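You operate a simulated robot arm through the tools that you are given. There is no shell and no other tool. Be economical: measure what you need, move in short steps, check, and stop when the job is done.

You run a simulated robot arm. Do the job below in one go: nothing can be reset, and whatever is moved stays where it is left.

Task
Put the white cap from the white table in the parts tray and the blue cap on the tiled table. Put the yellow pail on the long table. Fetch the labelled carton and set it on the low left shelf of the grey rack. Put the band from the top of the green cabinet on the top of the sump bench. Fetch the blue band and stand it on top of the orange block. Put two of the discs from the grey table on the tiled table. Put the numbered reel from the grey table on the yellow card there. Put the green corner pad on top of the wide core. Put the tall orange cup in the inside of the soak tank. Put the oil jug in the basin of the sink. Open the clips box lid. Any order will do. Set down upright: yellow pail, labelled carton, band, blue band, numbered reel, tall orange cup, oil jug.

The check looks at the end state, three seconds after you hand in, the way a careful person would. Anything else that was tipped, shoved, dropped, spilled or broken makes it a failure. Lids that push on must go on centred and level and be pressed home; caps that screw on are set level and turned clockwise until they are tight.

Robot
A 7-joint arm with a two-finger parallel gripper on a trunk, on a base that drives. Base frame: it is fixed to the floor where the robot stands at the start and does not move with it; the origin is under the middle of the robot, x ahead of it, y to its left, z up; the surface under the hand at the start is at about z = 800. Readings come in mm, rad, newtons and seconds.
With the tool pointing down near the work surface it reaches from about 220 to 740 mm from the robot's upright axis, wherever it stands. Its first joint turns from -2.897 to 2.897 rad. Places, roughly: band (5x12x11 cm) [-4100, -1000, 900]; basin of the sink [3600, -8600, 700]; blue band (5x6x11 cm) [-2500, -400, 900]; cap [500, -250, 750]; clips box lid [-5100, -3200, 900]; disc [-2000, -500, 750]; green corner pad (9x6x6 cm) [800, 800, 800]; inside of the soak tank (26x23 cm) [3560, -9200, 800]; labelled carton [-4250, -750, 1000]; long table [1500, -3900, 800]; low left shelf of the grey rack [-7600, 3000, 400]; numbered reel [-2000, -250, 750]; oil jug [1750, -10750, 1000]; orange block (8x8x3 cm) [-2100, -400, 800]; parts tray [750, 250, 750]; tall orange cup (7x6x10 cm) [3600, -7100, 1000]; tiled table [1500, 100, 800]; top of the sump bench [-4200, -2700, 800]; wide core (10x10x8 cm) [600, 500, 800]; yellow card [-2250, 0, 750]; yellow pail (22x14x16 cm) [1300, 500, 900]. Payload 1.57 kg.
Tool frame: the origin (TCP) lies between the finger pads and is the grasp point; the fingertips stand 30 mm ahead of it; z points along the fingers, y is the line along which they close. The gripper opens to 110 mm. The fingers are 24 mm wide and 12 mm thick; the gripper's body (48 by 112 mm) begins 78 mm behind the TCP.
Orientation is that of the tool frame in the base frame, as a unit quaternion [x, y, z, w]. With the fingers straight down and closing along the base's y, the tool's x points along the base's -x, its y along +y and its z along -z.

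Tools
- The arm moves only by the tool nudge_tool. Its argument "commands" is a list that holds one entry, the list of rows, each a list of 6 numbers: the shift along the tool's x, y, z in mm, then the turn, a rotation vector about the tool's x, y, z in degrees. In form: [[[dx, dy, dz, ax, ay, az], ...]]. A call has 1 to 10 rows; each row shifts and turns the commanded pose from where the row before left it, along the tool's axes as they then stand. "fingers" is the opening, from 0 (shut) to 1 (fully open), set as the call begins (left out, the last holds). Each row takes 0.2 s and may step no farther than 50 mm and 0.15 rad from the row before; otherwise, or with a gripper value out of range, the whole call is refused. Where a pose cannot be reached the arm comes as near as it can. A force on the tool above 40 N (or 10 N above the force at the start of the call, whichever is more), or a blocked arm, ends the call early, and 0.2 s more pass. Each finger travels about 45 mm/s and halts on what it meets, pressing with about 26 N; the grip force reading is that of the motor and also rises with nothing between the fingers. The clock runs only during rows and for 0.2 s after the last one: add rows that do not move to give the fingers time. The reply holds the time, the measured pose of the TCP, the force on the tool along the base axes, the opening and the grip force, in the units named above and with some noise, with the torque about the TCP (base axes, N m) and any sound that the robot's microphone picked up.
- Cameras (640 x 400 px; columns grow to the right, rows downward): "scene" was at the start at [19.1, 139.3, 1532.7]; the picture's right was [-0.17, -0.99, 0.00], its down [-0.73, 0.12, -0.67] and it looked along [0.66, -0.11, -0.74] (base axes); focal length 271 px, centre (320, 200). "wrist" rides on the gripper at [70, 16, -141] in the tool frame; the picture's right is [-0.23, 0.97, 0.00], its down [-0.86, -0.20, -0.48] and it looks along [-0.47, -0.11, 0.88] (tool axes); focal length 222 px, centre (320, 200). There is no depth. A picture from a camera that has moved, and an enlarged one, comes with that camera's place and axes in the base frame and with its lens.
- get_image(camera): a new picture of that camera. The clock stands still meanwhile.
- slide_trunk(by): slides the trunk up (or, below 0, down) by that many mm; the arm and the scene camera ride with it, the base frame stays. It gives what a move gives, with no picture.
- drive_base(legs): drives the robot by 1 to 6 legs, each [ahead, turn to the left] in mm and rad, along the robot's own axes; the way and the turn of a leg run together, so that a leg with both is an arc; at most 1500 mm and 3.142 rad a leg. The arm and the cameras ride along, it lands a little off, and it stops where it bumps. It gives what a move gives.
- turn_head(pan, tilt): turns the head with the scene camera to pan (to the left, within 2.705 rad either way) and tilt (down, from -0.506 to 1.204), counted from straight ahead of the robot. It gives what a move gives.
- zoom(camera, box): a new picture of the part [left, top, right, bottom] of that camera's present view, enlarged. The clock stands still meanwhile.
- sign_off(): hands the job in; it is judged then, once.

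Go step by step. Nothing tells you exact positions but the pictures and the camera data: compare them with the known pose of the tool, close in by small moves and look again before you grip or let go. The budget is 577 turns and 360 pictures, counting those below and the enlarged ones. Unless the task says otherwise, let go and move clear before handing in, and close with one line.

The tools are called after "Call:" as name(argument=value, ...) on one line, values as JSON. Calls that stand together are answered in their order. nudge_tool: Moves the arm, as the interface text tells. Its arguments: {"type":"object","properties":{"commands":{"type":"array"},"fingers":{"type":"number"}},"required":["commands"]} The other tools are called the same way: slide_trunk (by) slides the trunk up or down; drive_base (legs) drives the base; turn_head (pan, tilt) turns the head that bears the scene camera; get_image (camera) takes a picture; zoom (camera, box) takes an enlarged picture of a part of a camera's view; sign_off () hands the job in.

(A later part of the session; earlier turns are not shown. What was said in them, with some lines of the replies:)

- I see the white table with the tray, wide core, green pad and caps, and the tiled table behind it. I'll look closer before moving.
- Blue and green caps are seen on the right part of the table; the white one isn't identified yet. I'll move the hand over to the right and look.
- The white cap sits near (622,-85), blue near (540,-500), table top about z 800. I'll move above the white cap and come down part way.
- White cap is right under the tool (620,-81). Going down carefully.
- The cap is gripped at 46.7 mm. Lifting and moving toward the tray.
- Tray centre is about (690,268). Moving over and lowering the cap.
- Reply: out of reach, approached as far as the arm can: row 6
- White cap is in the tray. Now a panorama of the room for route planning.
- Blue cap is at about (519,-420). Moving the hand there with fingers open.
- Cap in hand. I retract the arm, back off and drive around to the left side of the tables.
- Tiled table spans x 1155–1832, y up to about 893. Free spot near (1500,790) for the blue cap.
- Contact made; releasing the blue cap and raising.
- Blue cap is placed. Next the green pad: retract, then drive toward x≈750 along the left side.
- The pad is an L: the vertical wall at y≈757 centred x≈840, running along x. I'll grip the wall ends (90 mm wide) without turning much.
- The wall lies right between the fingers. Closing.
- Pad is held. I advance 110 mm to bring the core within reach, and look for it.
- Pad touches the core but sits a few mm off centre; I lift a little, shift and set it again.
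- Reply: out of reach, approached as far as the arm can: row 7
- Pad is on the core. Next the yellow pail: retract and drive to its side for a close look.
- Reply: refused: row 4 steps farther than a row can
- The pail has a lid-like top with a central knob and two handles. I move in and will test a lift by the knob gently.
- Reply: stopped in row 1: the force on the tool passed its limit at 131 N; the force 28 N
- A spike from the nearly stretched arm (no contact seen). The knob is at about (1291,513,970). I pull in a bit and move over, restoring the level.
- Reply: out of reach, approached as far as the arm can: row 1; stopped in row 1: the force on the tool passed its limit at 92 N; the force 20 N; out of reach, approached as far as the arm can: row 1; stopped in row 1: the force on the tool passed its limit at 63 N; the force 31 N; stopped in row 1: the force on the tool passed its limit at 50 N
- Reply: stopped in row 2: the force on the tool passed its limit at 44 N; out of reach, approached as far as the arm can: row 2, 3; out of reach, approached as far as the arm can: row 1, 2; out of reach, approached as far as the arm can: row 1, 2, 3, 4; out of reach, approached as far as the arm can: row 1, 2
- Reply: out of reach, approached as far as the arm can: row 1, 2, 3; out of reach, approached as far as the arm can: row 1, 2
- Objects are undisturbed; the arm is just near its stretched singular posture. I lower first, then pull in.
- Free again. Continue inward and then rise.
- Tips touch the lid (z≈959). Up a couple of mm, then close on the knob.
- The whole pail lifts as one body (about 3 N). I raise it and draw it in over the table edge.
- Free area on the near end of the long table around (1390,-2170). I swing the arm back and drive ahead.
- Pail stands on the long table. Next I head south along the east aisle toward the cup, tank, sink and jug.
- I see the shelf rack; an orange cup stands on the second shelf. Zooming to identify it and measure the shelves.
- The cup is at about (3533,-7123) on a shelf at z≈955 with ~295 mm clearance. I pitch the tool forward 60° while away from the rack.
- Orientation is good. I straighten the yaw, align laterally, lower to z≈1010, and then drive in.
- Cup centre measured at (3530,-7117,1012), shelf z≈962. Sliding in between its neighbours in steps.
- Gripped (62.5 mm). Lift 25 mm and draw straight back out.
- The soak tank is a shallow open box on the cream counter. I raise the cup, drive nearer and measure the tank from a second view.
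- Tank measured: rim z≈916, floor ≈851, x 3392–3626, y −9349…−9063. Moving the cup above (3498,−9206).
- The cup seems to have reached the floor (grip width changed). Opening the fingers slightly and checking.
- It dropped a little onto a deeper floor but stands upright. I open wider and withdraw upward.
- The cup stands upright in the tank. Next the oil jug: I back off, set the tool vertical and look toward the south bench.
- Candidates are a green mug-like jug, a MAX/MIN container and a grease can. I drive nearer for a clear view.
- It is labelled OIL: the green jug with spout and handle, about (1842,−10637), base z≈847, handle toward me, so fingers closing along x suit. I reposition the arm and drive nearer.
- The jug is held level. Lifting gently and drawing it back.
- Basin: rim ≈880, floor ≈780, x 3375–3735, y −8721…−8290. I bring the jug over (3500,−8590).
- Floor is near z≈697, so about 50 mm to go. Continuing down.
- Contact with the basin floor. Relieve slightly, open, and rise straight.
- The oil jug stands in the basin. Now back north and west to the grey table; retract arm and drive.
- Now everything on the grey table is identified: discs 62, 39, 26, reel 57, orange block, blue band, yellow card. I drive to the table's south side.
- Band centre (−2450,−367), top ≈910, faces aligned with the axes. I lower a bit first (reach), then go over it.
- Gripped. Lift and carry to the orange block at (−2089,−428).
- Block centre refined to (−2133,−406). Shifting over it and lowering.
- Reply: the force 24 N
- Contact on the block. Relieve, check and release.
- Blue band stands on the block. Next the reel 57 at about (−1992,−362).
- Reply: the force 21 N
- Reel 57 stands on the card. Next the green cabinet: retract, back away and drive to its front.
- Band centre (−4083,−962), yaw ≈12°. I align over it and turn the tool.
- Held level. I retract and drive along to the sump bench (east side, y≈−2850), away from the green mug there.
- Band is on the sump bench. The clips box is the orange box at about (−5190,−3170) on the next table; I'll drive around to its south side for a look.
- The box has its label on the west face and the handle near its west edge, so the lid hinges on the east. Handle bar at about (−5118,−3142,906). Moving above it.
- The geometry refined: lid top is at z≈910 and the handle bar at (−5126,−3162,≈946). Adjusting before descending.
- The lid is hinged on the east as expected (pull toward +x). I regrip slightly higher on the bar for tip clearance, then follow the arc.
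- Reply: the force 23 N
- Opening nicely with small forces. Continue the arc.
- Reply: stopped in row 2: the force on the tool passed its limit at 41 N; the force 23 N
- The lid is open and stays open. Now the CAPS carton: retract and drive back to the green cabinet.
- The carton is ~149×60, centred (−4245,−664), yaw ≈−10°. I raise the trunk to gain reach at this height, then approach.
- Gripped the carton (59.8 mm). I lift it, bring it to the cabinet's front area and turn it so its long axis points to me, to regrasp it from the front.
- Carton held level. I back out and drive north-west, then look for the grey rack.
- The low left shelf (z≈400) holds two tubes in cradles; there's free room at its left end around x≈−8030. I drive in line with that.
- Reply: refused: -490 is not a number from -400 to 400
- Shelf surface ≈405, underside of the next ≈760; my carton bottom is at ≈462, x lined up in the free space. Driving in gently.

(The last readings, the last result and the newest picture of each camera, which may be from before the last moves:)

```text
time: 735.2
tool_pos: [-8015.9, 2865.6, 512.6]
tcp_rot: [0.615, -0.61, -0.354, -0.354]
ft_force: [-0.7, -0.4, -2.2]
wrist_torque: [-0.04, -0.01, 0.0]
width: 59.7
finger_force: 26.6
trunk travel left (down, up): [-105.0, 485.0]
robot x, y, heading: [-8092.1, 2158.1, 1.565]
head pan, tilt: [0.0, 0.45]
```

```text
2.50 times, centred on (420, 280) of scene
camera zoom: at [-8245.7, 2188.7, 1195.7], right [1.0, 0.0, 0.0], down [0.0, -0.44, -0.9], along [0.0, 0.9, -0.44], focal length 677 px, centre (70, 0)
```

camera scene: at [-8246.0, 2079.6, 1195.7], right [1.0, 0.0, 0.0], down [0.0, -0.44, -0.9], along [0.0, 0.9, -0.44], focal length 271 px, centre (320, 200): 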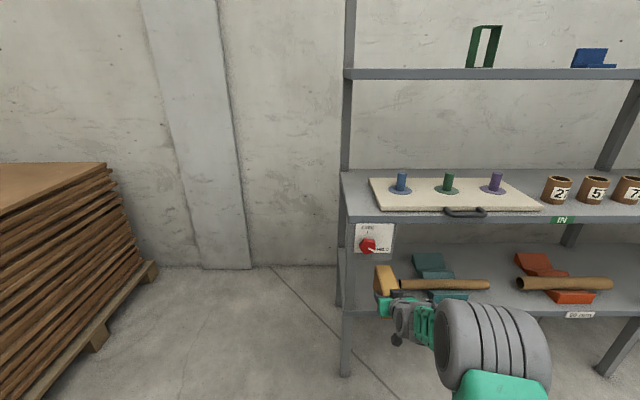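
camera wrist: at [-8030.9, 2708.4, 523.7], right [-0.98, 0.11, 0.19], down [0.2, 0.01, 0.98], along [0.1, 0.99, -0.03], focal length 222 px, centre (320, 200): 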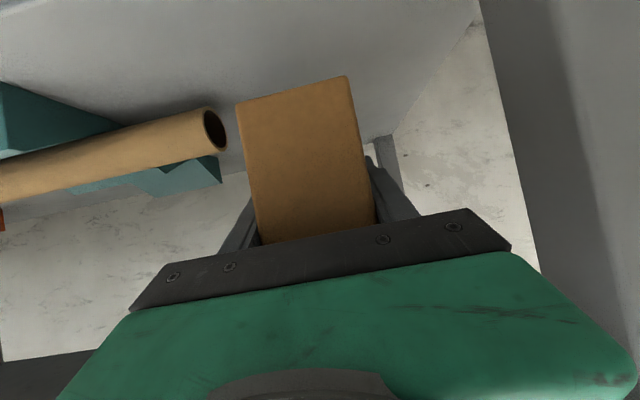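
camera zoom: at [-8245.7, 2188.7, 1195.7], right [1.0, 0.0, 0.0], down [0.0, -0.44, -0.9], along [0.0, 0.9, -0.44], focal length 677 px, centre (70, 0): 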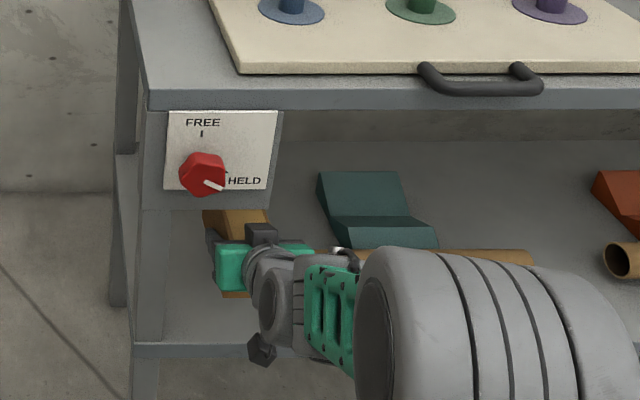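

Call:
nudge_tool(commands=[[[-2, 8, 3.5, 0, 0, 0], [17.3, 0, 10, 0, 0, 0], [13, 0, 7.5, 0, 0, 0], [0, 0, 0, 0, 0, 0]]])

Call:
nudge_tool(commands=[[[5.2, 0, 3, 0, 0, 0], [4.3, 0, 2.5, 0, 0, 0], [0, 0, 0, 0, 0, 0]]])

Call:
get_image(camera="wrist")

```text
time: 736.2
tool_pos: [-8023.9, 2870.2, 477.8]
tcp_rot: [0.614, -0.61, -0.354, -0.354]
ft_force: [-0.4, -0.4, -2.8]
wrist_torque: [-0.02, -0.01, -0.01]
width: 60.0
finger_force: 25.7
trunk travel left (down, up): [-105.0, 485.0]
robot x, y, heading: [-8095.6, 2157.7, 1.569]
head pan, tilt: [0.0, 0.45]
```

```text
time: 737.0
tool_pos: [-8023.3, 2867.6, 466.0]
tcp_rot: [0.615, -0.609, -0.354, -0.354]
ft_force: [0.9, -0.3, -2.8]
wrist_torque: [-0.09, 0.01, 0.01]
width: 59.9
finger_force: 26.7
trunk travel left (down, up): [-105.0, 485.0]
robot x, y, heading: [-8093.9, 2158.3, 1.566]
head pan, tilt: [0.0, 0.45]
```

```text
107 pictures are left
camera wrist: at [-8038.3, 2711.5, 477.6], right [-0.98, 0.11, 0.19], down [0.2, 0.01, 0.98], along [0.1, 0.99, -0.03], focal length 222 px, centre (320, 200)
```

wrist: 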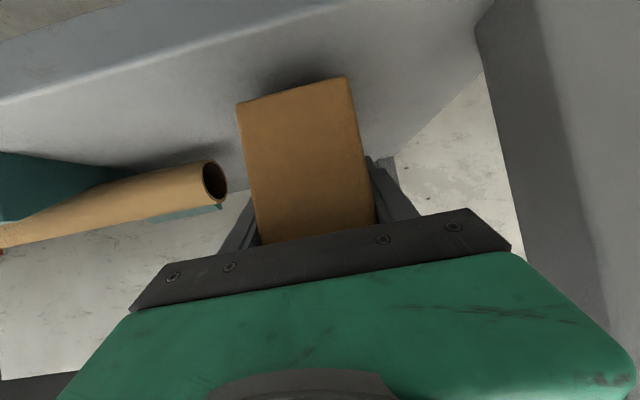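

Call:
nudge_tool(commands=[[[3.5, 0, 2, 0, 0, 0], [0, 0, 0, 0, 0, 0]]])

Call:
nudge_tool(commands=[[[2.6, 0, 1.5, 0, 0, 0], [0, 0, 0, 0, 0, 0]]])

Call:
nudge_tool(commands=[[[2.6, 0, 1.5, 0, 0, 0], [0, 0, 0, 0, 0, 0]]])

```text
time: 737.6
tool_pos: [-8023.7, 2870.6, 462.3]
tcp_rot: [0.615, -0.61, -0.354, -0.354]
ft_force: [0.0, -0.4, -2.1]
wrist_torque: [-0.08, 0.04, 0.0]
width: 59.9
finger_force: 26.2
trunk travel left (down, up): [-105.0, 485.0]
robot x, y, heading: [-8092.6, 2155.2, 1.57]
head pan, tilt: [0.0, 0.45]
```

```text
time: 738.2
tool_pos: [-8023.7, 2869.7, 460.2]
tcp_rot: [0.614, -0.61, -0.353, -0.354]
ft_force: [0.1, -0.5, -3.1]
wrist_torque: [-0.04, -0.02, -0.01]
width: 59.6
finger_force: 25.9
trunk travel left (down, up): [-105.0, 485.0]
robot x, y, heading: [-8091.9, 2158.2, 1.565]
head pan, tilt: [0.0, 0.45]
```

```text
time: 738.8
tool_pos: [-8023.1, 2869.2, 456.3]
tcp_rot: [0.614, -0.61, -0.353, -0.354]
ft_force: [0.1, -0.4, -3.7]
wrist_torque: [-0.08, -0.01, -0.01]
width: 59.9
finger_force: 26.1
trunk travel left (down, up): [-105.0, 485.0]
robot x, y, heading: [-8089.2, 2161.5, 1.567]
head pan, tilt: [0.0, 0.45]
```

Call:
nudge_tool(commands=[[[2.6, 0, 1.5, 0, 0, 0], [0, 0, 0, 0, 0, 0]]])

Call:
nudge_tool(commands=[[[2.6, 0, 1.5, 0, 0, 0], [0, 0, 0, 0, 0, 0]]])

Call:
nudge_tool(commands=[[[2.6, 0, 1.5, 0, 0, 0], [0, 0, 0, 0, 0, 0]]])

```text
time: 739.4
tool_pos: [-8024.0, 2870.3, 454.9]
tcp_rot: [0.615, -0.61, -0.353, -0.353]
ft_force: [-0.6, 0.4, -2.9]
wrist_torque: [-0.08, 0.01, 0.0]
width: 59.9
finger_force: 25.7
trunk travel left (down, up): [-105.0, 485.0]
robot x, y, heading: [-8091.7, 2156.9, 1.568]
head pan, tilt: [0.0, 0.45]
```

```text
time: 740.0
tool_pos: [-8023.2, 2870.2, 452.7]
tcp_rot: [0.614, -0.61, -0.353, -0.355]
ft_force: [0.0, -0.5, 2.7]
wrist_torque: [0.36, 0.16, 0.05]
width: 59.8
finger_force: 26.1
trunk travel left (down, up): [-105.0, 485.0]
robot x, y, heading: [-8094.0, 2157.5, 1.569]
head pan, tilt: [0.0, 0.45]
```

```text
time: 740.6
tool_pos: [-8023.3, 2869.7, 452.4]
tcp_rot: [0.613, -0.609, -0.355, -0.356]
ft_force: [0.2, -4.9, 17.7]
wrist_torque: [-0.67, 0.65, 0.27]
width: 60.0
finger_force: 25.9
trunk travel left (down, up): [-105.0, 485.0]
robot x, y, heading: [-8093.2, 2161.0, 1.569]
head pan, tilt: [0.0, 0.45]
```

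Carton touches the shelf. Relieve, open modestly (tube nearby) and withdraw straight back.

Call:
nudge_tool(commands=[[[-1.7, 0, -1, 0, 0, 0], [0, 0, 0, 0, 0, 0], [0, 0, 0, 0, 0, 0]]], fingers=0.72)

Call:
nudge_tool(commands=[[[15, 0, -26, 0, 0, 0], [18, 0, -31, 0, 0, 0], [18, 0, -31, 0, 0, 0], [18, 0, -31, 0, 0, 0], [0, 0, 0, 0, 0, 0]]])

Call:
drive_base(legs=[[-350, 0]])

Call:
get_image(camera="scene")

Call:
get_image(camera="wrist")

```text
time: 741.4
tool_pos: [-8022.1, 2869.4, 449.3]
tcp_rot: [0.615, -0.61, -0.353, -0.353]
ft_force: [-0.9, 0.1, -0.7]
wrist_torque: [0.0, 0.0, -0.01]
width: 79.3
finger_force: 0.1
trunk travel left (down, up): [-105.0, 485.0]
robot x, y, heading: [-8094.7, 2157.2, 1.565]
head pan, tilt: [0.0, 0.45]
```

```text
time: 742.6
tool_pos: [-8022.6, 2731.6, 450.8]
tcp_rot: [0.616, -0.609, -0.354, -0.353]
ft_force: [0.4, -0.4, -0.2]
wrist_torque: [-0.01, -0.02, -0.01]
width: 79.2
finger_force: 0.0
trunk travel left (down, up): [-105.0, 485.0]
robot x, y, heading: [-8094.3, 2160.2, 1.565]
head pan, tilt: [0.0, 0.45]
```

```text
time: 744.9
tool_pos: [-8022.7, 2373.3, 450.4]
tcp_rot: [0.614, -0.611, -0.353, -0.354]
ft_force: [-0.8, 0.4, -0.5]
wrist_torque: [-0.06, -0.02, 0.02]
width: 79.4
finger_force: 0.0
trunk travel left (down, up): [-105.0, 485.0]
robot x, y, heading: [-8092.9, 1799.1, 1.569]
head pan, tilt: [0.0, 0.45]
```

```text
106 pictures are left
camera scene: at [-8247.7, 1829.6, 1195.7], right [1.0, -0.01, 0.0], down [0.0, -0.44, -0.9], along [0.01, 0.9, -0.44], focal length 271 px, centre (320, 200)
```

scene: 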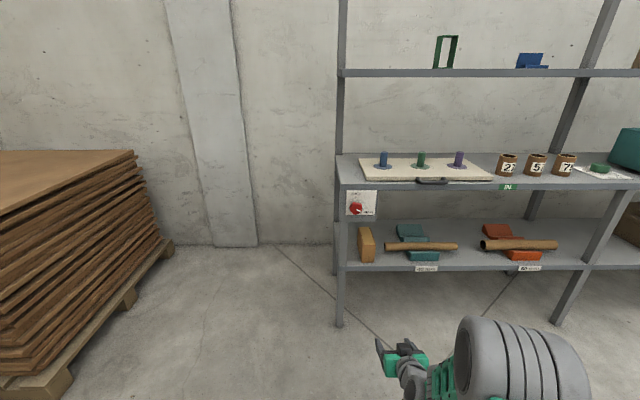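

```text
105 pictures are left
camera wrist: at [-8037.9, 2214.9, 461.1], right [-0.97, 0.11, 0.19], down [0.2, 0.01, 0.98], along [0.11, 0.99, -0.03], focal length 222 px, centre (320, 200)
```

wrist: 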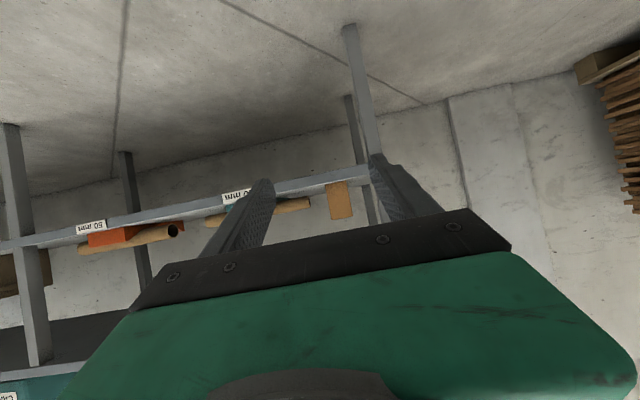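

The carton stands on the low left shelf. Now the two discs: restore trunk and tool, then drive back to the grey table.

Call:
slide_trunk(by=370)

Call:
nudge_tool(commands=[[[10, 0, -17.3, 0, 8.55, 0], [12.5, 0, -15.6, 0, 8.55, 0], [14.7, 0, -13.6, 0, 8.55, 0], [16.5, 0, -11.3, 0, 8.55, 0], [18, 0, -8.7, 0, 8.55, 0], [19.1, 0, -5.9, 0, 8.55, 0], [19.8, 0, -3, 0, 8.6, 0]]])

Call:
nudge_tool(commands=[[[20, 20, -45, 0, 0, 0], [20, 20, -45, 0, 0, 0], [0, 10, -45, 0, 0, 0], [0, 10, -45, 0, 0, 0], [0, 10, -45, 0, 0, 0]]])

Call:
drive_base(legs=[[0, -1.89], [1500, 0], [1500, 0], [1500, 0], [750, 0], [0, -1.25]])

```text
time: 748.5
tool_pos: [-8022.2, 2372.2, 818.6]
tcp_rot: [0.613, -0.611, -0.353, -0.355]
ft_force: [-0.1, 0.6, -0.6]
wrist_torque: [0.01, 0.02, -0.02]
width: 79.3
finger_force: 0.0
trunk travel left (down, up): [-475.0, 115.0]
robot x, y, heading: [-8094.0, 1798.2, 1.565]
head pan, tilt: [0.0, 0.45]
```

```text
time: 750.1
tool_pos: [-8023.5, 2228.3, 820.3]
tcp_rot: [0.708, -0.706, 0.001, -0.001]
ft_force: [-0.6, 0.1, -0.1]
wrist_torque: [-0.01, -0.01, 0.0]
width: 79.1
finger_force: 0.1
trunk travel left (down, up): [-475.0, 115.0]
robot x, y, heading: [-8096.3, 1799.6, 1.562]
head pan, tilt: [0.0, 0.45]
```

```text
refused: row 1 steps farther than a row can; nothing moved
```

```text
time: 782.8
tool_pos: [-3210.7, -370.6, 820.8]
tcp_rot: [0.709, 0.706, -0.002, -0.001]
ft_force: [-0.5, -0.2, 0.7]
wrist_torque: [-0.03, 0.01, -0.01]
width: 79.5
finger_force: 0.1
trunk travel left (down, up): [-475.0, 115.0]
robot x, y, heading: [-3134.3, 57.8, -1.585]
head pan, tilt: [0.0, 0.45]
```

Call:
nudge_tool(commands=[[[10, 0, -45, 0, 0, 0], [10, 0, -45, 0, 0, 0], [10, 0, -45, 0, 0, 0], [0, 0, -45, 0, 0, 0], [0, 0, -45, 0, 0, 0]]])

Call:
drive_base(legs=[[1290, 0], [0, 1.585], [1010, 0], [0, 1.571]])

Call:
turn_head(pan=0.0, tilt=0.75)

Call:
get_image(camera="scene")

```text
time: 784.0
tool_pos: [-3207.1, -340.7, 1045.0]
tcp_rot: [0.709, 0.705, -0.003, -0.001]
ft_force: [1.0, 0.1, 0.8]
wrist_torque: [0.02, 0.01, -0.04]
width: 79.1
finger_force: 0.0
trunk travel left (down, up): [-475.0, 115.0]
robot x, y, heading: [-3137.1, 61.4, -1.588]
head pan, tilt: [0.0, 0.45]
```

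```text
time: 803.0
tool_pos: [-2045.3, -890.5, 1045.0]
tcp_rot: [-0.686, 0.727, -0.001, 0.002]
ft_force: [-0.1, -1.0, -0.7]
wrist_torque: [0.01, -0.01, -0.02]
width: 79.3
finger_force: 0.1
trunk travel left (down, up): [-475.0, 115.0]
robot x, y, heading: [-2134.6, -1288.0, 1.508]
head pan, tilt: [0.0, 0.45]
```

```text
time: 803.8
tool_pos: [-2044.7, -891.6, 1044.3]
tcp_rot: [-0.686, 0.727, -0.001, 0.001]
ft_force: [0.5, 0.2, -0.6]
wrist_torque: [0.04, -0.01, -0.03]
width: 79.3
finger_force: 0.0
trunk travel left (down, up): [-475.0, 115.0]
robot x, y, heading: [-2136.6, -1289.9, 1.504]
head pan, tilt: [0.0, 0.75]
```

```text
104 pictures are left
camera scene: at [-2288.3, -1257.1, 1539.3], right [1.0, -0.07, 0.0], down [-0.05, -0.68, -0.73], along [0.05, 0.73, -0.68], focal length 271 px, centre (320, 200)
```

scene: 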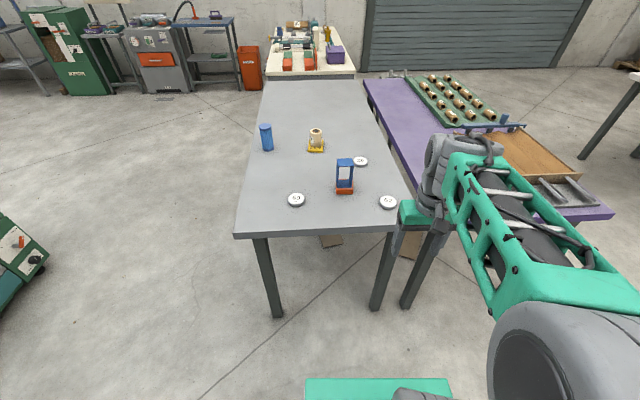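

Call:
drive_base(legs=[[280, 0.06]])

Call:
nudge_tool(commands=[[[-25, -15, 10, 0, 0, 0], [-25, -15, 10, 0, 0, 0], [-25, -15, 10, 0, 0, 0], [-20, -15, 10, 0, 0, 0], [0, 0, 40, 0, 0, 0], [0, 0, 0, 0, 0, 0]]])

Call:
get_image(camera="wrist")

```text
time: 805.8
tool_pos: [-2051.6, -612.1, 1045.1]
tcp_rot: [-0.703, 0.711, -0.001, 0.003]
ft_force: [-0.6, 0.4, 0.6]
wrist_torque: [0.05, -0.01, 0.01]
width: 79.1
finger_force: 0.1
trunk travel left (down, up): [-475.0, 115.0]
robot x, y, heading: [-2122.2, -1015.5, 1.553]
head pan, tilt: [0.0, 0.75]
```

```text
time: 807.2
tool_pos: [-1987.4, -517.8, 964.5]
tcp_rot: [-0.704, 0.71, -0.001, 0.001]
ft_force: [0.6, -1.2, 0.5]
wrist_torque: [-0.01, -0.02, 0.0]
width: 79.3
finger_force: 0.0
trunk travel left (down, up): [-475.0, 115.0]
robot x, y, heading: [-2123.1, -1012.4, 1.551]
head pan, tilt: [0.0, 0.75]
```

```text
103 pictures are left
camera wrist: at [-2004.3, -588.5, 1106.3], right [-0.97, 0.24, 0.0], down [0.21, 0.85, 0.48], along [0.12, 0.47, -0.88], focal length 222 px, centre (320, 200)
```

wrist: 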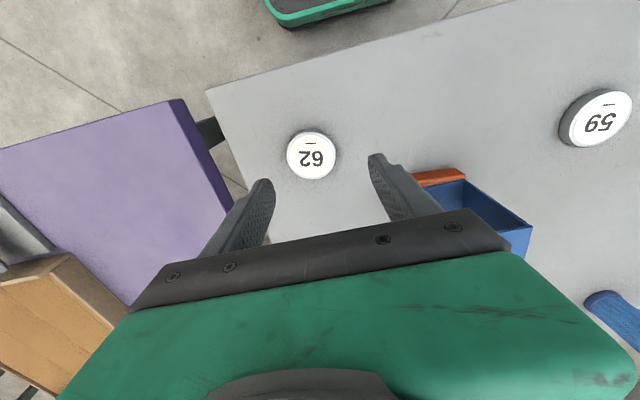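

Call:
nudge_tool(commands=[[[-13, -16, 30, 0, 0, 0], [0, 0, 40, 0, 0, 0], [0, 0, 30, 0, 0, 0], [0, 0, 0, 0, 0, 0]]], fingers=0.95)

Call:
zoom(camera="wrist", box=[220, 100, 440, 250])

```text
time: 808.2
tool_pos: [-1975.2, -506.9, 868.8]
tcp_rot: [-0.703, 0.711, -0.001, 0.002]
ft_force: [0.1, -0.2, 0.4]
wrist_torque: [0.03, 0.01, 0.0]
width: 105.0
finger_force: 0.0
trunk travel left (down, up): [-475.0, 115.0]
robot x, y, heading: [-2124.6, -1015.8, 1.549]
head pan, tilt: [0.0, 0.75]
```

```text
2.67 times, centred on (330, 175) of wrist
camera zoom: at [-1992.0, -576.6, 1010.7], right [-0.97, 0.24, 0.0], down [0.21, 0.85, 0.48], along [0.12, 0.47, -0.88], focal length 592 px, centre (293, 267)
```

zoom: 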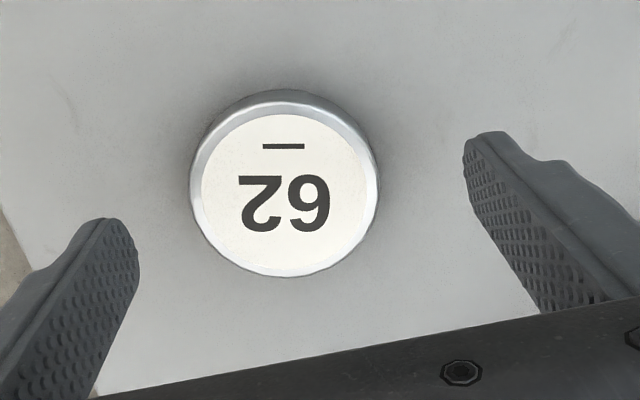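

Call:
nudge_tool(commands=[[[-2.5, -4, 20, 0, 0, 0], [0, 0, 13, 0, 0, 0], [0, 0, 2, 0, 0, 0], [0, 0, 0, 0, 0, 0]]])

Call:
nudge_tool(commands=[[[0, 0, 0, 0, 0, 0], [0, 0, 0, 0, 0, 0], [0, 0, 0, 0, 0, 0], [0, 0, 0, 0, 0, 0]]], fingers=0.35)

Call:
nudge_tool(commands=[[[0, 0, -40, 0, 0, 0], [0, 0, -50, 0, 0, 0], [0, 0, -50, 0, 0, 0], [40, 0, -30, 0, 0, 0], [45, 0, 0, 0, 0, 0], [45, 0, 0, 0, 0, 0]]])

Call:
zoom(camera="wrist", box=[220, 100, 440, 250])

```text
time: 809.2
tool_pos: [-1968.6, -504.3, 832.7]
tcp_rot: [-0.704, 0.711, 0.0, 0.002]
ft_force: [0.7, 0.7, -0.4]
wrist_torque: [-0.04, -0.05, -0.03]
width: 104.5
finger_force: 0.1
trunk travel left (down, up): [-475.0, 115.0]
robot x, y, heading: [-2122.8, -1012.3, 1.551]
head pan, tilt: [0.0, 0.75]
```

```text
time: 810.2
tool_pos: [-1968.9, -503.2, 832.4]
tcp_rot: [-0.704, 0.71, -0.002, 0.001]
ft_force: [-1.6, -0.8, 0.3]
wrist_torque: [0.07, -0.01, 0.03]
width: 64.9
finger_force: 26.3
trunk travel left (down, up): [-475.0, 115.0]
robot x, y, heading: [-2124.8, -1014.6, 1.552]
head pan, tilt: [0.0, 0.75]
```

```text
time: 811.6
tool_pos: [-1971.7, -635.5, 999.1]
tcp_rot: [-0.703, 0.711, 0.0, 0.002]
ft_force: [0.9, -0.2, -1.0]
wrist_torque: [-0.02, -0.01, 0.01]
width: 65.2
finger_force: 26.3
trunk travel left (down, up): [-475.0, 115.0]
robot x, y, heading: [-2122.1, -1015.7, 1.554]
head pan, tilt: [0.0, 0.75]
```

```text
2.67 times, centred on (330, 175) of wrist
camera zoom: at [-1989.0, -705.6, 1142.1], right [-0.97, 0.24, 0.0], down [0.21, 0.85, 0.48], along [0.12, 0.47, -0.88], focal length 592 px, centre (293, 267)
```

zoom: 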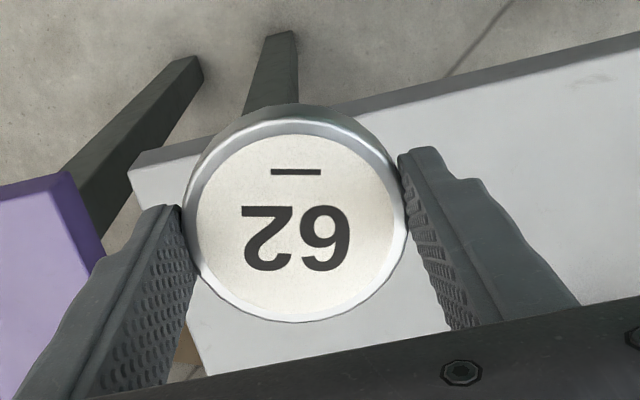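

Call:
drive_base(legs=[[-250, 0], [0, -1.553], [1300, 0], [1300, 0], [1020, 0], [0, 1.571]])

Call:
get_image(camera="scene")

```text
time: 838.2
tool_pos: [1667.3, -1061.3, 999.0]
tcp_rot: [-0.678, 0.735, -0.001, 0.002]
ft_force: [-0.1, -0.4, -1.9]
wrist_torque: [-0.01, 0.04, 0.01]
width: 65.2
finger_force: 26.2
trunk travel left (down, up): [-475.0, 115.0]
robot x, y, heading: [1491.4, -1429.4, 1.487]
head pan, tilt: [0.0, 0.75]
```

```text
100 pictures are left
camera scene: at [1338.0, -1394.6, 1539.2], right [1.0, -0.09, 0.0], down [-0.06, -0.68, -0.73], along [0.06, 0.73, -0.68], focal length 271 px, centre (320, 200)
```

scene: 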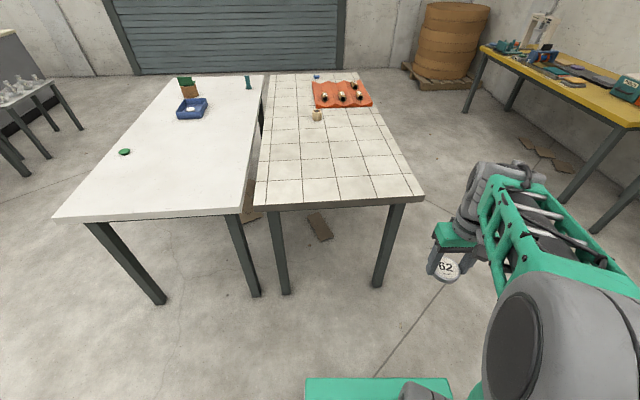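

Call:
drive_base(legs=[[440, 0.08]])

Call:
nudge_tool(commands=[[[-40, 0, 0, 0, 0, 0], [-40, 0, 0, 0, 0, 0], [-40, 0, 0, 0, 0, 0], [-40, 0, 0, 0, 0, 0], [0, 0, 40, 0, 0, 0], [0, 0, 40, 0, 0, 0], [0, 0, 0, 0, 0, 0]]])

Call:
get_image(camera="scene")

Call:
get_image(camera="wrist")

```text
time: 840.9
tool_pos: [1657.7, -595.4, 999.9]
tcp_rot: [0.709, -0.706, 0.0, -0.002]
ft_force: [0.7, 0.1, -1.9]
wrist_torque: [0.02, -0.02, -0.04]
width: 65.2
finger_force: 26.3
trunk travel left (down, up): [-475.0, 115.0]
robot x, y, heading: [1509.9, -972.5, 1.559]
head pan, tilt: [0.0, 0.75]
```

```text
time: 842.5
tool_pos: [1659.1, -433.3, 922.3]
tcp_rot: [0.709, -0.705, 0.001, -0.002]
ft_force: [1.0, 0.6, -0.4]
wrist_torque: [0.02, -0.01, -0.04]
width: 64.9
finger_force: 26.0
trunk travel left (down, up): [-475.0, 115.0]
robot x, y, heading: [1512.0, -973.5, 1.564]
head pan, tilt: [0.0, 0.75]
```

```text
99 pictures are left
camera scene: at [1357.0, -954.0, 1539.3], right [1.0, -0.01, 0.0], down [0.0, -0.68, -0.73], along [0.0, 0.73, -0.68], focal length 271 px, centre (320, 200)
```

scene: 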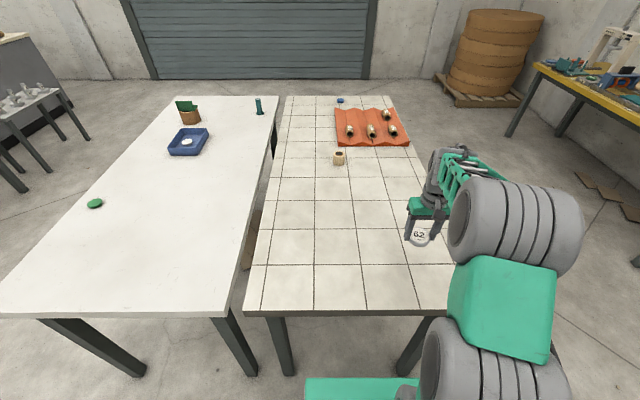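

```text
98 pictures are left
camera wrist: at [1642.5, -501.8, 1064.2], right [-0.97, 0.22, 0.0], down [0.2, 0.85, 0.48], along [0.11, 0.47, -0.88], focal length 222 px, centre (320, 200)
```

wrist: 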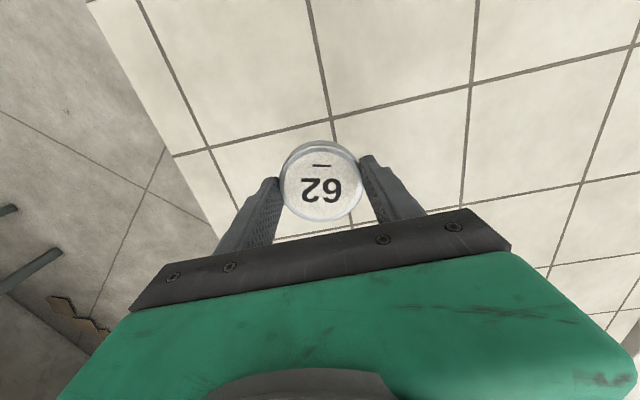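

Call:
nudge_tool(commands=[[[0, 0, 40, 0, 0, 0], [0, 0, 35, 0, 0, 0], [0, 0, 8, 0, 0, 0], [0, 0, 0, 0, 0, 0]]])

Call:
nudge_tool(commands=[[[0, 0, 3, 0, 0, 0], [0, 0, 0, 0, 0, 0]]])

Call:
nudge_tool(commands=[[[0, 0, 2.5, 0, 0, 0], [0, 0, 0, 0, 0, 0]]])

Call:
nudge_tool(commands=[[[0, 0, 2.5, 0, 0, 0], [0, 0, 0, 0, 0, 0]]])

```text
time: 843.5
tool_pos: [1656.8, -433.8, 836.3]
tcp_rot: [0.709, -0.705, 0.0, -0.002]
ft_force: [-0.2, 0.6, -1.6]
wrist_torque: [0.04, 0.0, 0.0]
width: 64.8
finger_force: 25.7
trunk travel left (down, up): [-475.0, 115.0]
robot x, y, heading: [1509.9, -972.0, 1.567]
head pan, tilt: [0.0, 0.75]
```

```text
time: 844.1
tool_pos: [1656.8, -432.5, 835.2]
tcp_rot: [0.708, -0.706, 0.001, -0.002]
ft_force: [-1.0, -0.4, -0.6]
wrist_torque: [0.01, 0.01, 0.01]
width: 65.1
finger_force: 26.4
trunk travel left (down, up): [-475.0, 115.0]
robot x, y, heading: [1510.3, -973.5, 1.562]
head pan, tilt: [0.0, 0.75]
```

```text
time: 844.7
tool_pos: [1657.5, -434.0, 832.3]
tcp_rot: [0.708, -0.706, 0.0, -0.001]
ft_force: [-0.1, 0.0, 6.2]
wrist_torque: [-0.03, 0.27, 0.01]
width: 64.9
finger_force: 25.8
trunk travel left (down, up): [-475.0, 115.0]
robot x, y, heading: [1511.6, -972.7, 1.567]
head pan, tilt: [0.0, 0.75]
```

```text
time: 845.3
tool_pos: [1659.0, -433.8, 831.9]
tcp_rot: [0.708, -0.706, 0.0, -0.005]
ft_force: [1.0, 4.0, 16.8]
wrist_torque: [0.07, -0.01, -0.02]
width: 65.1
finger_force: 26.2
trunk travel left (down, up): [-475.0, 115.0]
robot x, y, heading: [1511.0, -979.0, 1.568]
head pan, tilt: [0.0, 0.75]
```

Placed disc 62. Release, retract and go back for disc 59.

Call:
nudge_tool(commands=[[[0, 0, -1.5, 0, 0, 0], [0, 0, 0, 0, 0, 0], [0, 0, 0, 0, 0, 0], [0, 0, -40, 0, 0, 0], [0, 0, -50, 0, 0, 0], [0, 0, -50, 0, 0, 0], [40, 0, -30, 0, 0, 0], [45, 0, -10, 0, 0, 0], [45, 10, 0, 0, 0, 0], [30, 30, 0, 0, 0, 0]]], fingers=0.95)

Call:
zoom(camera="scene", box=[240, 80, 460, 320])

Call:
drive_base(legs=[[-260, 0], [0, 1.575], [1300, 0], [1300, 0], [1150, 0], [0, -1.571]])

Call:
get_image(camera="scene")

```text
time: 847.5
tool_pos: [1618.7, -598.7, 1008.6]
tcp_rot: [0.708, -0.706, 0.001, -0.002]
ft_force: [0.2, -0.1, -0.2]
wrist_torque: [0.01, -0.01, 0.01]
width: 104.6
finger_force: 0.0
trunk travel left (down, up): [-475.0, 115.0]
robot x, y, heading: [1507.9, -978.7, 1.567]
head pan, tilt: [0.0, 0.75]
```

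```text
1.67 times, centred on (350, 200) of scene
camera zoom: at [1356.8, -954.8, 1539.2], right [1.0, -0.01, 0.0], down [0.0, -0.68, -0.73], along [0.0, 0.73, -0.68], focal length 451 px, centre (270, 200)
```

zoom: 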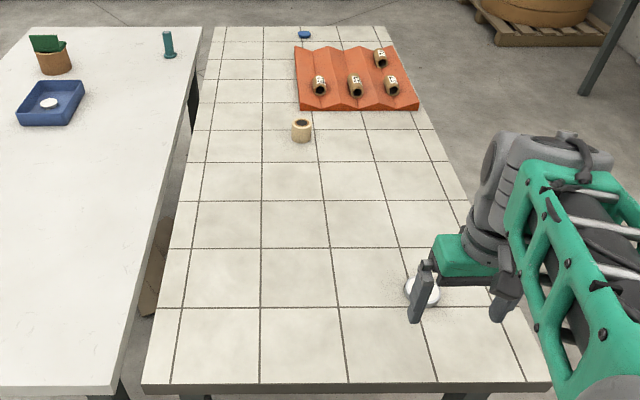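

```text
time: 874.7
tool_pos: [-2151.3, -800.3, 1009.3]
tcp_rot: [0.718, -0.696, 0.0, -0.002]
ft_force: [0.2, 1.0, 0.3]
wrist_torque: [0.01, 0.02, -0.01]
width: 104.3
finger_force: 0.1
trunk travel left (down, up): [-475.0, 115.0]
robot x, y, heading: [-2247.9, -1181.3, 1.594]
head pan, tilt: [0.0, 0.75]
```

```text
96 pictures are left
camera scene: at [-2402.5, -1163.3, 1539.3], right [1.0, 0.02, 0.0], down [0.02, -0.68, -0.73], along [-0.02, 0.73, -0.68], focal length 271 px, centre (320, 200)
```

scene: 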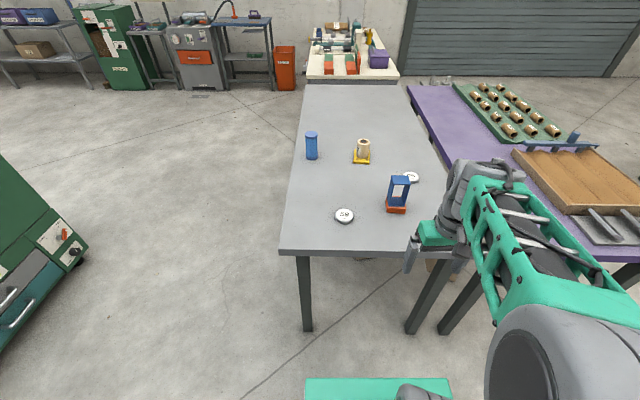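

Call:
drive_base(legs=[[170, -0.02]])

Call:
nudge_tool(commands=[[[-26, 29, 5, 0, 0, 0], [-26, 29, 5, 0, 0, 0], [-26, 29, 5, 0, 0, 0], [-26, 29, 5, 0, 0, 0], [-26, 29, 5, 0, 0, 0], [-24, 27, 5, 0, 0, 0], [0, 0, 30, 0, 0, 0], [0, 0, 0, 0, 0, 0]]])

Call:
get_image(camera="wrist")

```text
time: 876.1
tool_pos: [-2149.6, -629.6, 1008.6]
tcp_rot: [0.714, -0.7, 0.001, -0.001]
ft_force: [-0.6, -0.1, -0.6]
wrist_torque: [0.02, -0.03, -0.03]
width: 104.7
finger_force: 0.0
trunk travel left (down, up): [-475.0, 115.0]
robot x, y, heading: [-2251.0, -1009.2, 1.577]
head pan, tilt: [0.0, 0.75]
```

```text
time: 878.0
tool_pos: [-2323.2, -475.9, 949.1]
tcp_rot: [0.714, -0.701, 0.001, -0.002]
ft_force: [0.1, -0.3, 0.7]
wrist_torque: [-0.01, 0.02, 0.01]
width: 104.1
finger_force: 0.0
trunk travel left (down, up): [-475.0, 115.0]
robot x, y, heading: [-2251.3, -1006.4, 1.58]
head pan, tilt: [0.0, 0.75]
```

```text
95 pictures are left
camera wrist: at [-2339.3, -546.4, 1091.2], right [-0.98, 0.21, 0.0], down [0.18, 0.86, 0.48], along [0.1, 0.47, -0.88], focal length 222 px, centre (320, 200)
```

wrist: 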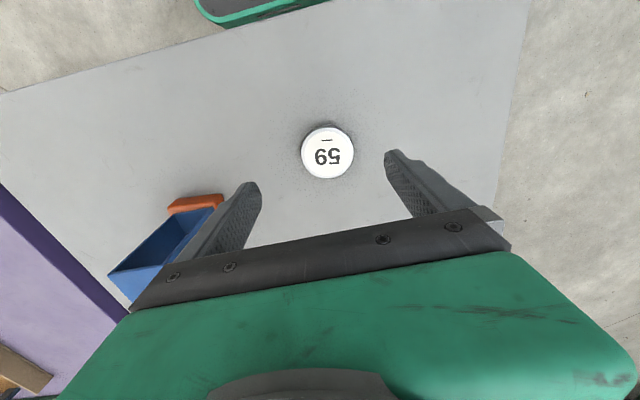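

Call:
nudge_tool(commands=[[[-9, 8, 30, 0, 0, 0], [0, 0, 40, 0, 0, 0], [0, 0, 10, 0, 0, 0], [0, 0, 0, 0, 0, 0]]])

Call:
zoom(camera="wrist", box=[220, 100, 440, 250])

```text
time: 879.0
tool_pos: [-2330.7, -467.2, 866.4]
tcp_rot: [0.713, -0.701, 0.001, -0.001]
ft_force: [-0.3, -0.9, 0.4]
wrist_torque: [-0.01, -0.03, 0.03]
width: 104.4
finger_force: 0.1
trunk travel left (down, up): [-475.0, 115.0]
robot x, y, heading: [-2250.1, -1008.7, 1.579]
head pan, tilt: [0.0, 0.75]
```

```text
2.67 times, centred on (330, 175) of wrist
camera zoom: at [-2346.2, -538.1, 1009.5], right [-0.98, 0.21, 0.0], down [0.18, 0.86, 0.48], along [0.1, 0.47, -0.88], focal length 592 px, centre (293, 267)
```

zoom: 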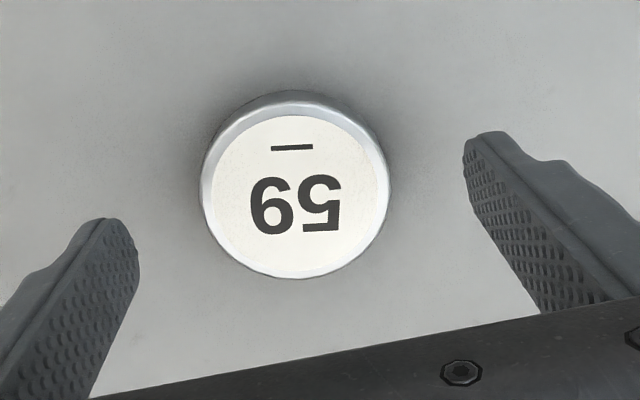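

Call:
nudge_tool(commands=[[[0, 0, 20, 0, 0, 0], [0, 0, 12, 0, 0, 0], [0, 0, 1.5, 0, 0, 0], [0, 0, 0, 0, 0, 0]]])

Call:
nudge_tool(commands=[[[0, 0, 0, 0, 0, 0], [0, 0, 0, 0, 0, 0], [0, 0, 0, 0, 0, 0], [0, 0, 0, 0, 0, 0]]], fingers=0.35)

Call:
nudge_tool(commands=[[[0, 0, -40, 0, 0, 0], [0, 0, -50, 0, 0, 0], [0, 0, -50, 0, 0, 0], [40, -10, -25, 0, 0, 0], [40, -25, 0, 0, 0, 0], [30, -30, 0, 0, 0, 0]]])

Call:
get_image(camera="wrist")

```text
time: 880.0
tool_pos: [-2331.4, -467.2, 835.4]
tcp_rot: [0.713, -0.701, 0.0, -0.002]
ft_force: [0.2, -0.3, 1.4]
wrist_torque: [0.01, -0.01, -0.01]
width: 104.5
finger_force: 0.0
trunk travel left (down, up): [-475.0, 115.0]
robot x, y, heading: [-2250.6, -1007.8, 1.577]
head pan, tilt: [0.0, 0.75]
```

```text
time: 881.0
tool_pos: [-2330.7, -467.8, 836.2]
tcp_rot: [0.713, -0.701, 0.0, -0.001]
ft_force: [-0.7, 0.0, 0.3]
wrist_torque: [0.04, 0.0, 0.03]
width: 65.7
finger_force: 25.8
trunk travel left (down, up): [-475.0, 115.0]
robot x, y, heading: [-2250.4, -1006.4, 1.577]
head pan, tilt: [0.0, 0.75]
```

```text
time: 882.4
tool_pos: [-2263.1, -578.2, 1001.4]
tcp_rot: [0.714, -0.701, 0.0, -0.003]
ft_force: [0.1, 0.2, -0.5]
wrist_torque: [0.02, 0.02, -0.01]
width: 65.6
finger_force: 25.8
trunk travel left (down, up): [-475.0, 115.0]
robot x, y, heading: [-2249.9, -1006.2, 1.58]
head pan, tilt: [0.0, 0.75]
```

```text
93 pictures are left
camera wrist: at [-2279.2, -649.3, 1142.9], right [-0.98, 0.21, 0.0], down [0.18, 0.86, 0.48], along [0.1, 0.47, -0.88], focal length 222 px, centre (320, 200)
```

wrist: 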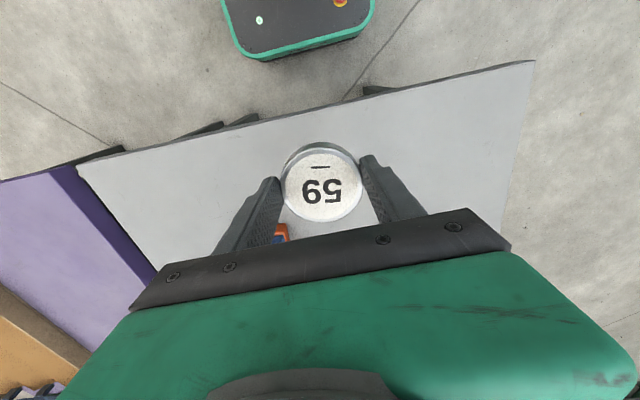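

Call:
drive_base(legs=[[-240, 0], [0, -1.565], [1300, 0], [1300, 0], [1000, 0], [0, 1.571]])

Call:
get_image(camera="scene")

```text
time: 908.5
tool_pos: [1343.3, -898.0, 1001.5]
tcp_rot: [-0.675, 0.737, -0.001, 0.002]
ft_force: [0.5, 0.3, 0.0]
wrist_torque: [0.02, -0.03, 0.01]
width: 64.9
finger_force: 25.6
trunk travel left (down, up): [-475.0, 115.0]
robot x, y, heading: [1309.0, -1326.7, 1.472]
head pan, tilt: [0.0, 0.75]
```

```text
92 pictures are left
camera scene: at [1160.5, -1290.7, 1539.2], right [1.0, -0.1, 0.0], down [-0.07, -0.68, -0.73], along [0.07, 0.73, -0.68], focal length 271 px, centre (320, 200)
```

scene: 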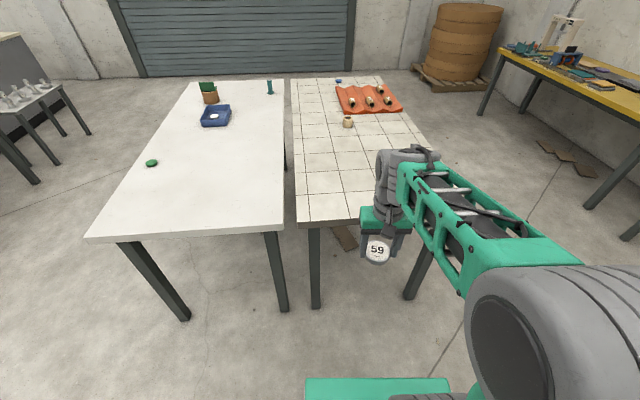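

Call:
drive_base(legs=[[330, 0.09]])

Call:
nudge_tool(commands=[[[-35, 0, 0, 0, 0, 0], [-35, 0, 0, 0, 0, 0], [-35, 0, 0, 0, 0, 0], [0, 0, 40, 0, 0, 0], [0, 0, 40, 0, 0, 0], [0, 0, 30, 0, 0, 0], [0, 0, 0, 0, 0, 0]]])

Call:
get_image(camera="scene")

Call:
get_image(camera="wrist")

```text
time: 910.7
tool_pos: [1324.2, -569.0, 1001.3]
tcp_rot: [0.707, -0.707, 0.0, -0.002]
ft_force: [0.5, 0.3, -0.8]
wrist_torque: [0.02, 0.04, 0.01]
width: 65.2
finger_force: 26.0
trunk travel left (down, up): [-475.0, 115.0]
robot x, y, heading: [1329.4, -1000.9, 1.562]
head pan, tilt: [0.0, 0.75]
```

```text
time: 912.3
tool_pos: [1323.6, -463.7, 890.1]
tcp_rot: [-0.707, 0.707, 0.0, 0.002]
ft_force: [-0.7, 0.2, -0.4]
wrist_torque: [0.01, 0.01, -0.02]
width: 65.1
finger_force: 25.9
trunk travel left (down, up): [-475.0, 115.0]
robot x, y, heading: [1328.5, -997.3, 1.565]
head pan, tilt: [0.0, 0.75]
```

```text
91 pictures are left
camera scene: at [1175.3, -976.2, 1539.3], right [1.0, -0.01, 0.0], down [-0.01, -0.68, -0.73], along [0.01, 0.73, -0.68], focal length 271 px, centre (320, 200)
```

scene: 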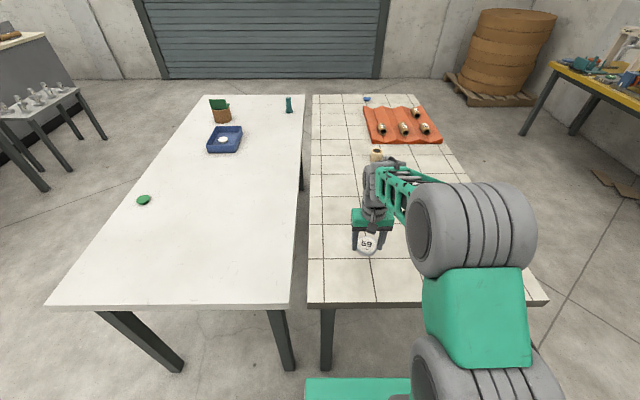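

```text
90 pictures are left
camera wrist: at [1306.4, -534.9, 1031.5], right [-0.97, 0.23, 0.0], down [0.2, 0.85, 0.48], along [0.11, 0.47, -0.88], focal length 222 px, centre (320, 200)
```

wrist: 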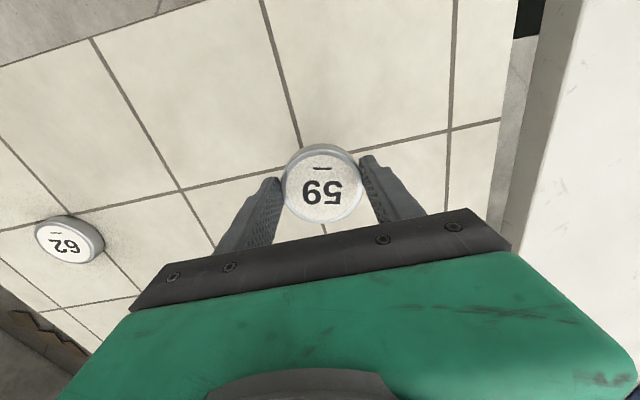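

Call:
nudge_tool(commands=[[[0, 0, 30, 0, 0, 0], [0, 0, 14, 0, 0, 0], [0, 0, 4, 0, 0, 0], [0, 0, 0, 0, 0, 0]]])

Call:
nudge_tool(commands=[[[0, 0, 2.5, 0, 0, 0], [0, 0, 0, 0, 0, 0]]])

Call:
nudge_tool(commands=[[[0, 0, 2.5, 0, 0, 0], [0, 0, 0, 0, 0, 0]]])

Call:
nudge_tool(commands=[[[0, 0, 2.5, 0, 0, 0], [0, 0, 0, 0, 0, 0]]])

```text
time: 913.3
tool_pos: [1324.3, -464.7, 842.5]
tcp_rot: [-0.707, 0.707, -0.001, 0.001]
ft_force: [0.1, 0.0, -1.5]
wrist_torque: [-0.01, 0.0, -0.01]
width: 64.9
finger_force: 26.2
trunk travel left (down, up): [-475.0, 115.0]
robot x, y, heading: [1330.9, -999.1, 1.56]
head pan, tilt: [0.0, 0.75]
```

```text
time: 913.9
tool_pos: [1323.4, -464.1, 840.2]
tcp_rot: [-0.707, 0.708, 0.0, 0.002]
ft_force: [0.6, -0.6, -2.2]
wrist_torque: [0.0, 0.01, -0.02]
width: 65.3
finger_force: 26.3
trunk travel left (down, up): [-475.0, 115.0]
robot x, y, heading: [1326.8, -996.7, 1.558]
head pan, tilt: [0.0, 0.75]
```

```text
time: 914.5
tool_pos: [1323.2, -461.6, 837.1]
tcp_rot: [-0.707, 0.707, 0.0, 0.002]
ft_force: [0.7, -0.2, -1.3]
wrist_torque: [0.01, 0.01, 0.0]
width: 65.0
finger_force: 25.9
trunk travel left (down, up): [-475.0, 115.0]
robot x, y, heading: [1329.1, -1002.1, 1.563]
head pan, tilt: [0.0, 0.75]
```

```text
time: 915.1
tool_pos: [1323.4, -463.5, 835.3]
tcp_rot: [0.708, -0.707, 0.0, -0.002]
ft_force: [-0.2, 0.2, 0.2]
wrist_torque: [0.02, 0.01, -0.01]
width: 65.3
finger_force: 26.1
trunk travel left (down, up): [-475.0, 115.0]
robot x, y, heading: [1329.7, -996.6, 1.562]
head pan, tilt: [0.0, 0.75]
```

Call:
nudge_tool(commands=[[[0, 0, 2, 0, 0, 0], [0, 0, 0, 0, 0, 0]]])

Call:
nudge_tool(commands=[[[0, 0, 0, 0, 0, 0], [0, 0, 0, 0, 0, 0], [0, 0, 0, 0, 0, 0], [0, 0, -40, 0, 0, 0], [0, 0, -50, 0, 0, 0], [0, 0, -50, 0, 0, 0], [40, 0, -20, 0, 0, 0], [40, 0, 0, 0, 0, 0], [40, 0, 0, 0, 0, 0]]], fingers=0.95)

Call:
drive_base(legs=[[-300, 0]])

Call:
get_image(camera="scene")

Call:
zoom(camera="scene", box=[150, 70, 470, 270])

```text
time: 915.7
tool_pos: [1323.4, -464.0, 834.8]
tcp_rot: [-0.707, 0.707, 0.002, 0.004]
ft_force: [0.2, -3.2, 15.5]
wrist_torque: [-0.18, 0.02, 0.1]
width: 65.3
finger_force: 25.7
trunk travel left (down, up): [-475.0, 115.0]
robot x, y, heading: [1329.0, -997.6, 1.562]
head pan, tilt: [0.0, 0.75]
```

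```text
time: 917.7
tool_pos: [1322.9, -587.5, 992.8]
tcp_rot: [-0.707, 0.707, -0.001, 0.001]
ft_force: [-0.9, 0.5, 0.4]
wrist_torque: [-0.01, 0.01, -0.02]
width: 104.3
finger_force: 0.0
trunk travel left (down, up): [-475.0, 115.0]
robot x, y, heading: [1326.3, -996.2, 1.561]
head pan, tilt: [0.0, 0.75]
```

```text
time: 919.7
tool_pos: [1321.2, -886.2, 993.0]
tcp_rot: [0.708, -0.706, 0.001, -0.002]
ft_force: [-0.3, -0.4, 0.1]
wrist_torque: [-0.01, -0.02, 0.0]
width: 104.4
finger_force: 0.0
trunk travel left (down, up): [-475.0, 115.0]
robot x, y, heading: [1323.3, -1297.2, 1.562]
head pan, tilt: [0.0, 0.75]
```

```text
89 pictures are left
camera scene: at [1172.6, -1276.6, 1539.3], right [1.0, -0.01, 0.0], down [-0.01, -0.68, -0.73], along [0.01, 0.73, -0.68], focal length 271 px, centre (320, 200)
```

scene: 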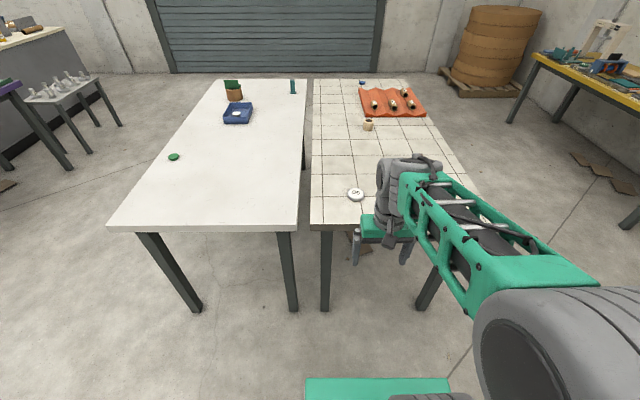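

```text
2.00 times, centred on (310, 170) of scene
camera zoom: at [1172.6, -1276.6, 1539.3], right [1.0, -0.01, 0.0], down [-0.01, -0.68, -0.73], along [0.01, 0.73, -0.68], focal length 541 px, centre (340, 260)
```

zoom: 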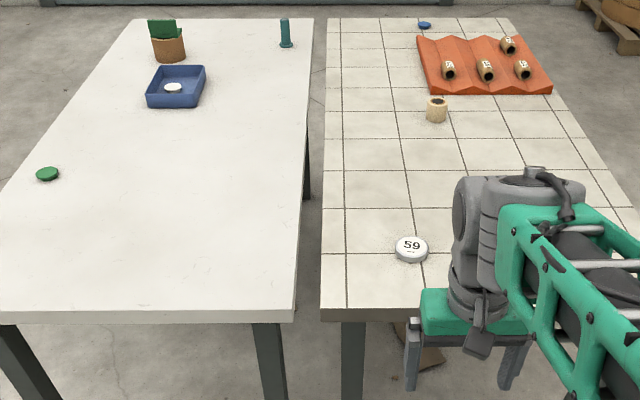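

All jobs look done and the hand is clear; handing in.

Call:
sign_off()

```text
The job is handed in.
```

I finished and handed in every item on the list, and the last look at each placement showed it upright and in place; the tall orange cup dropped about 25 mm onto the soak tank floor but stands upright.
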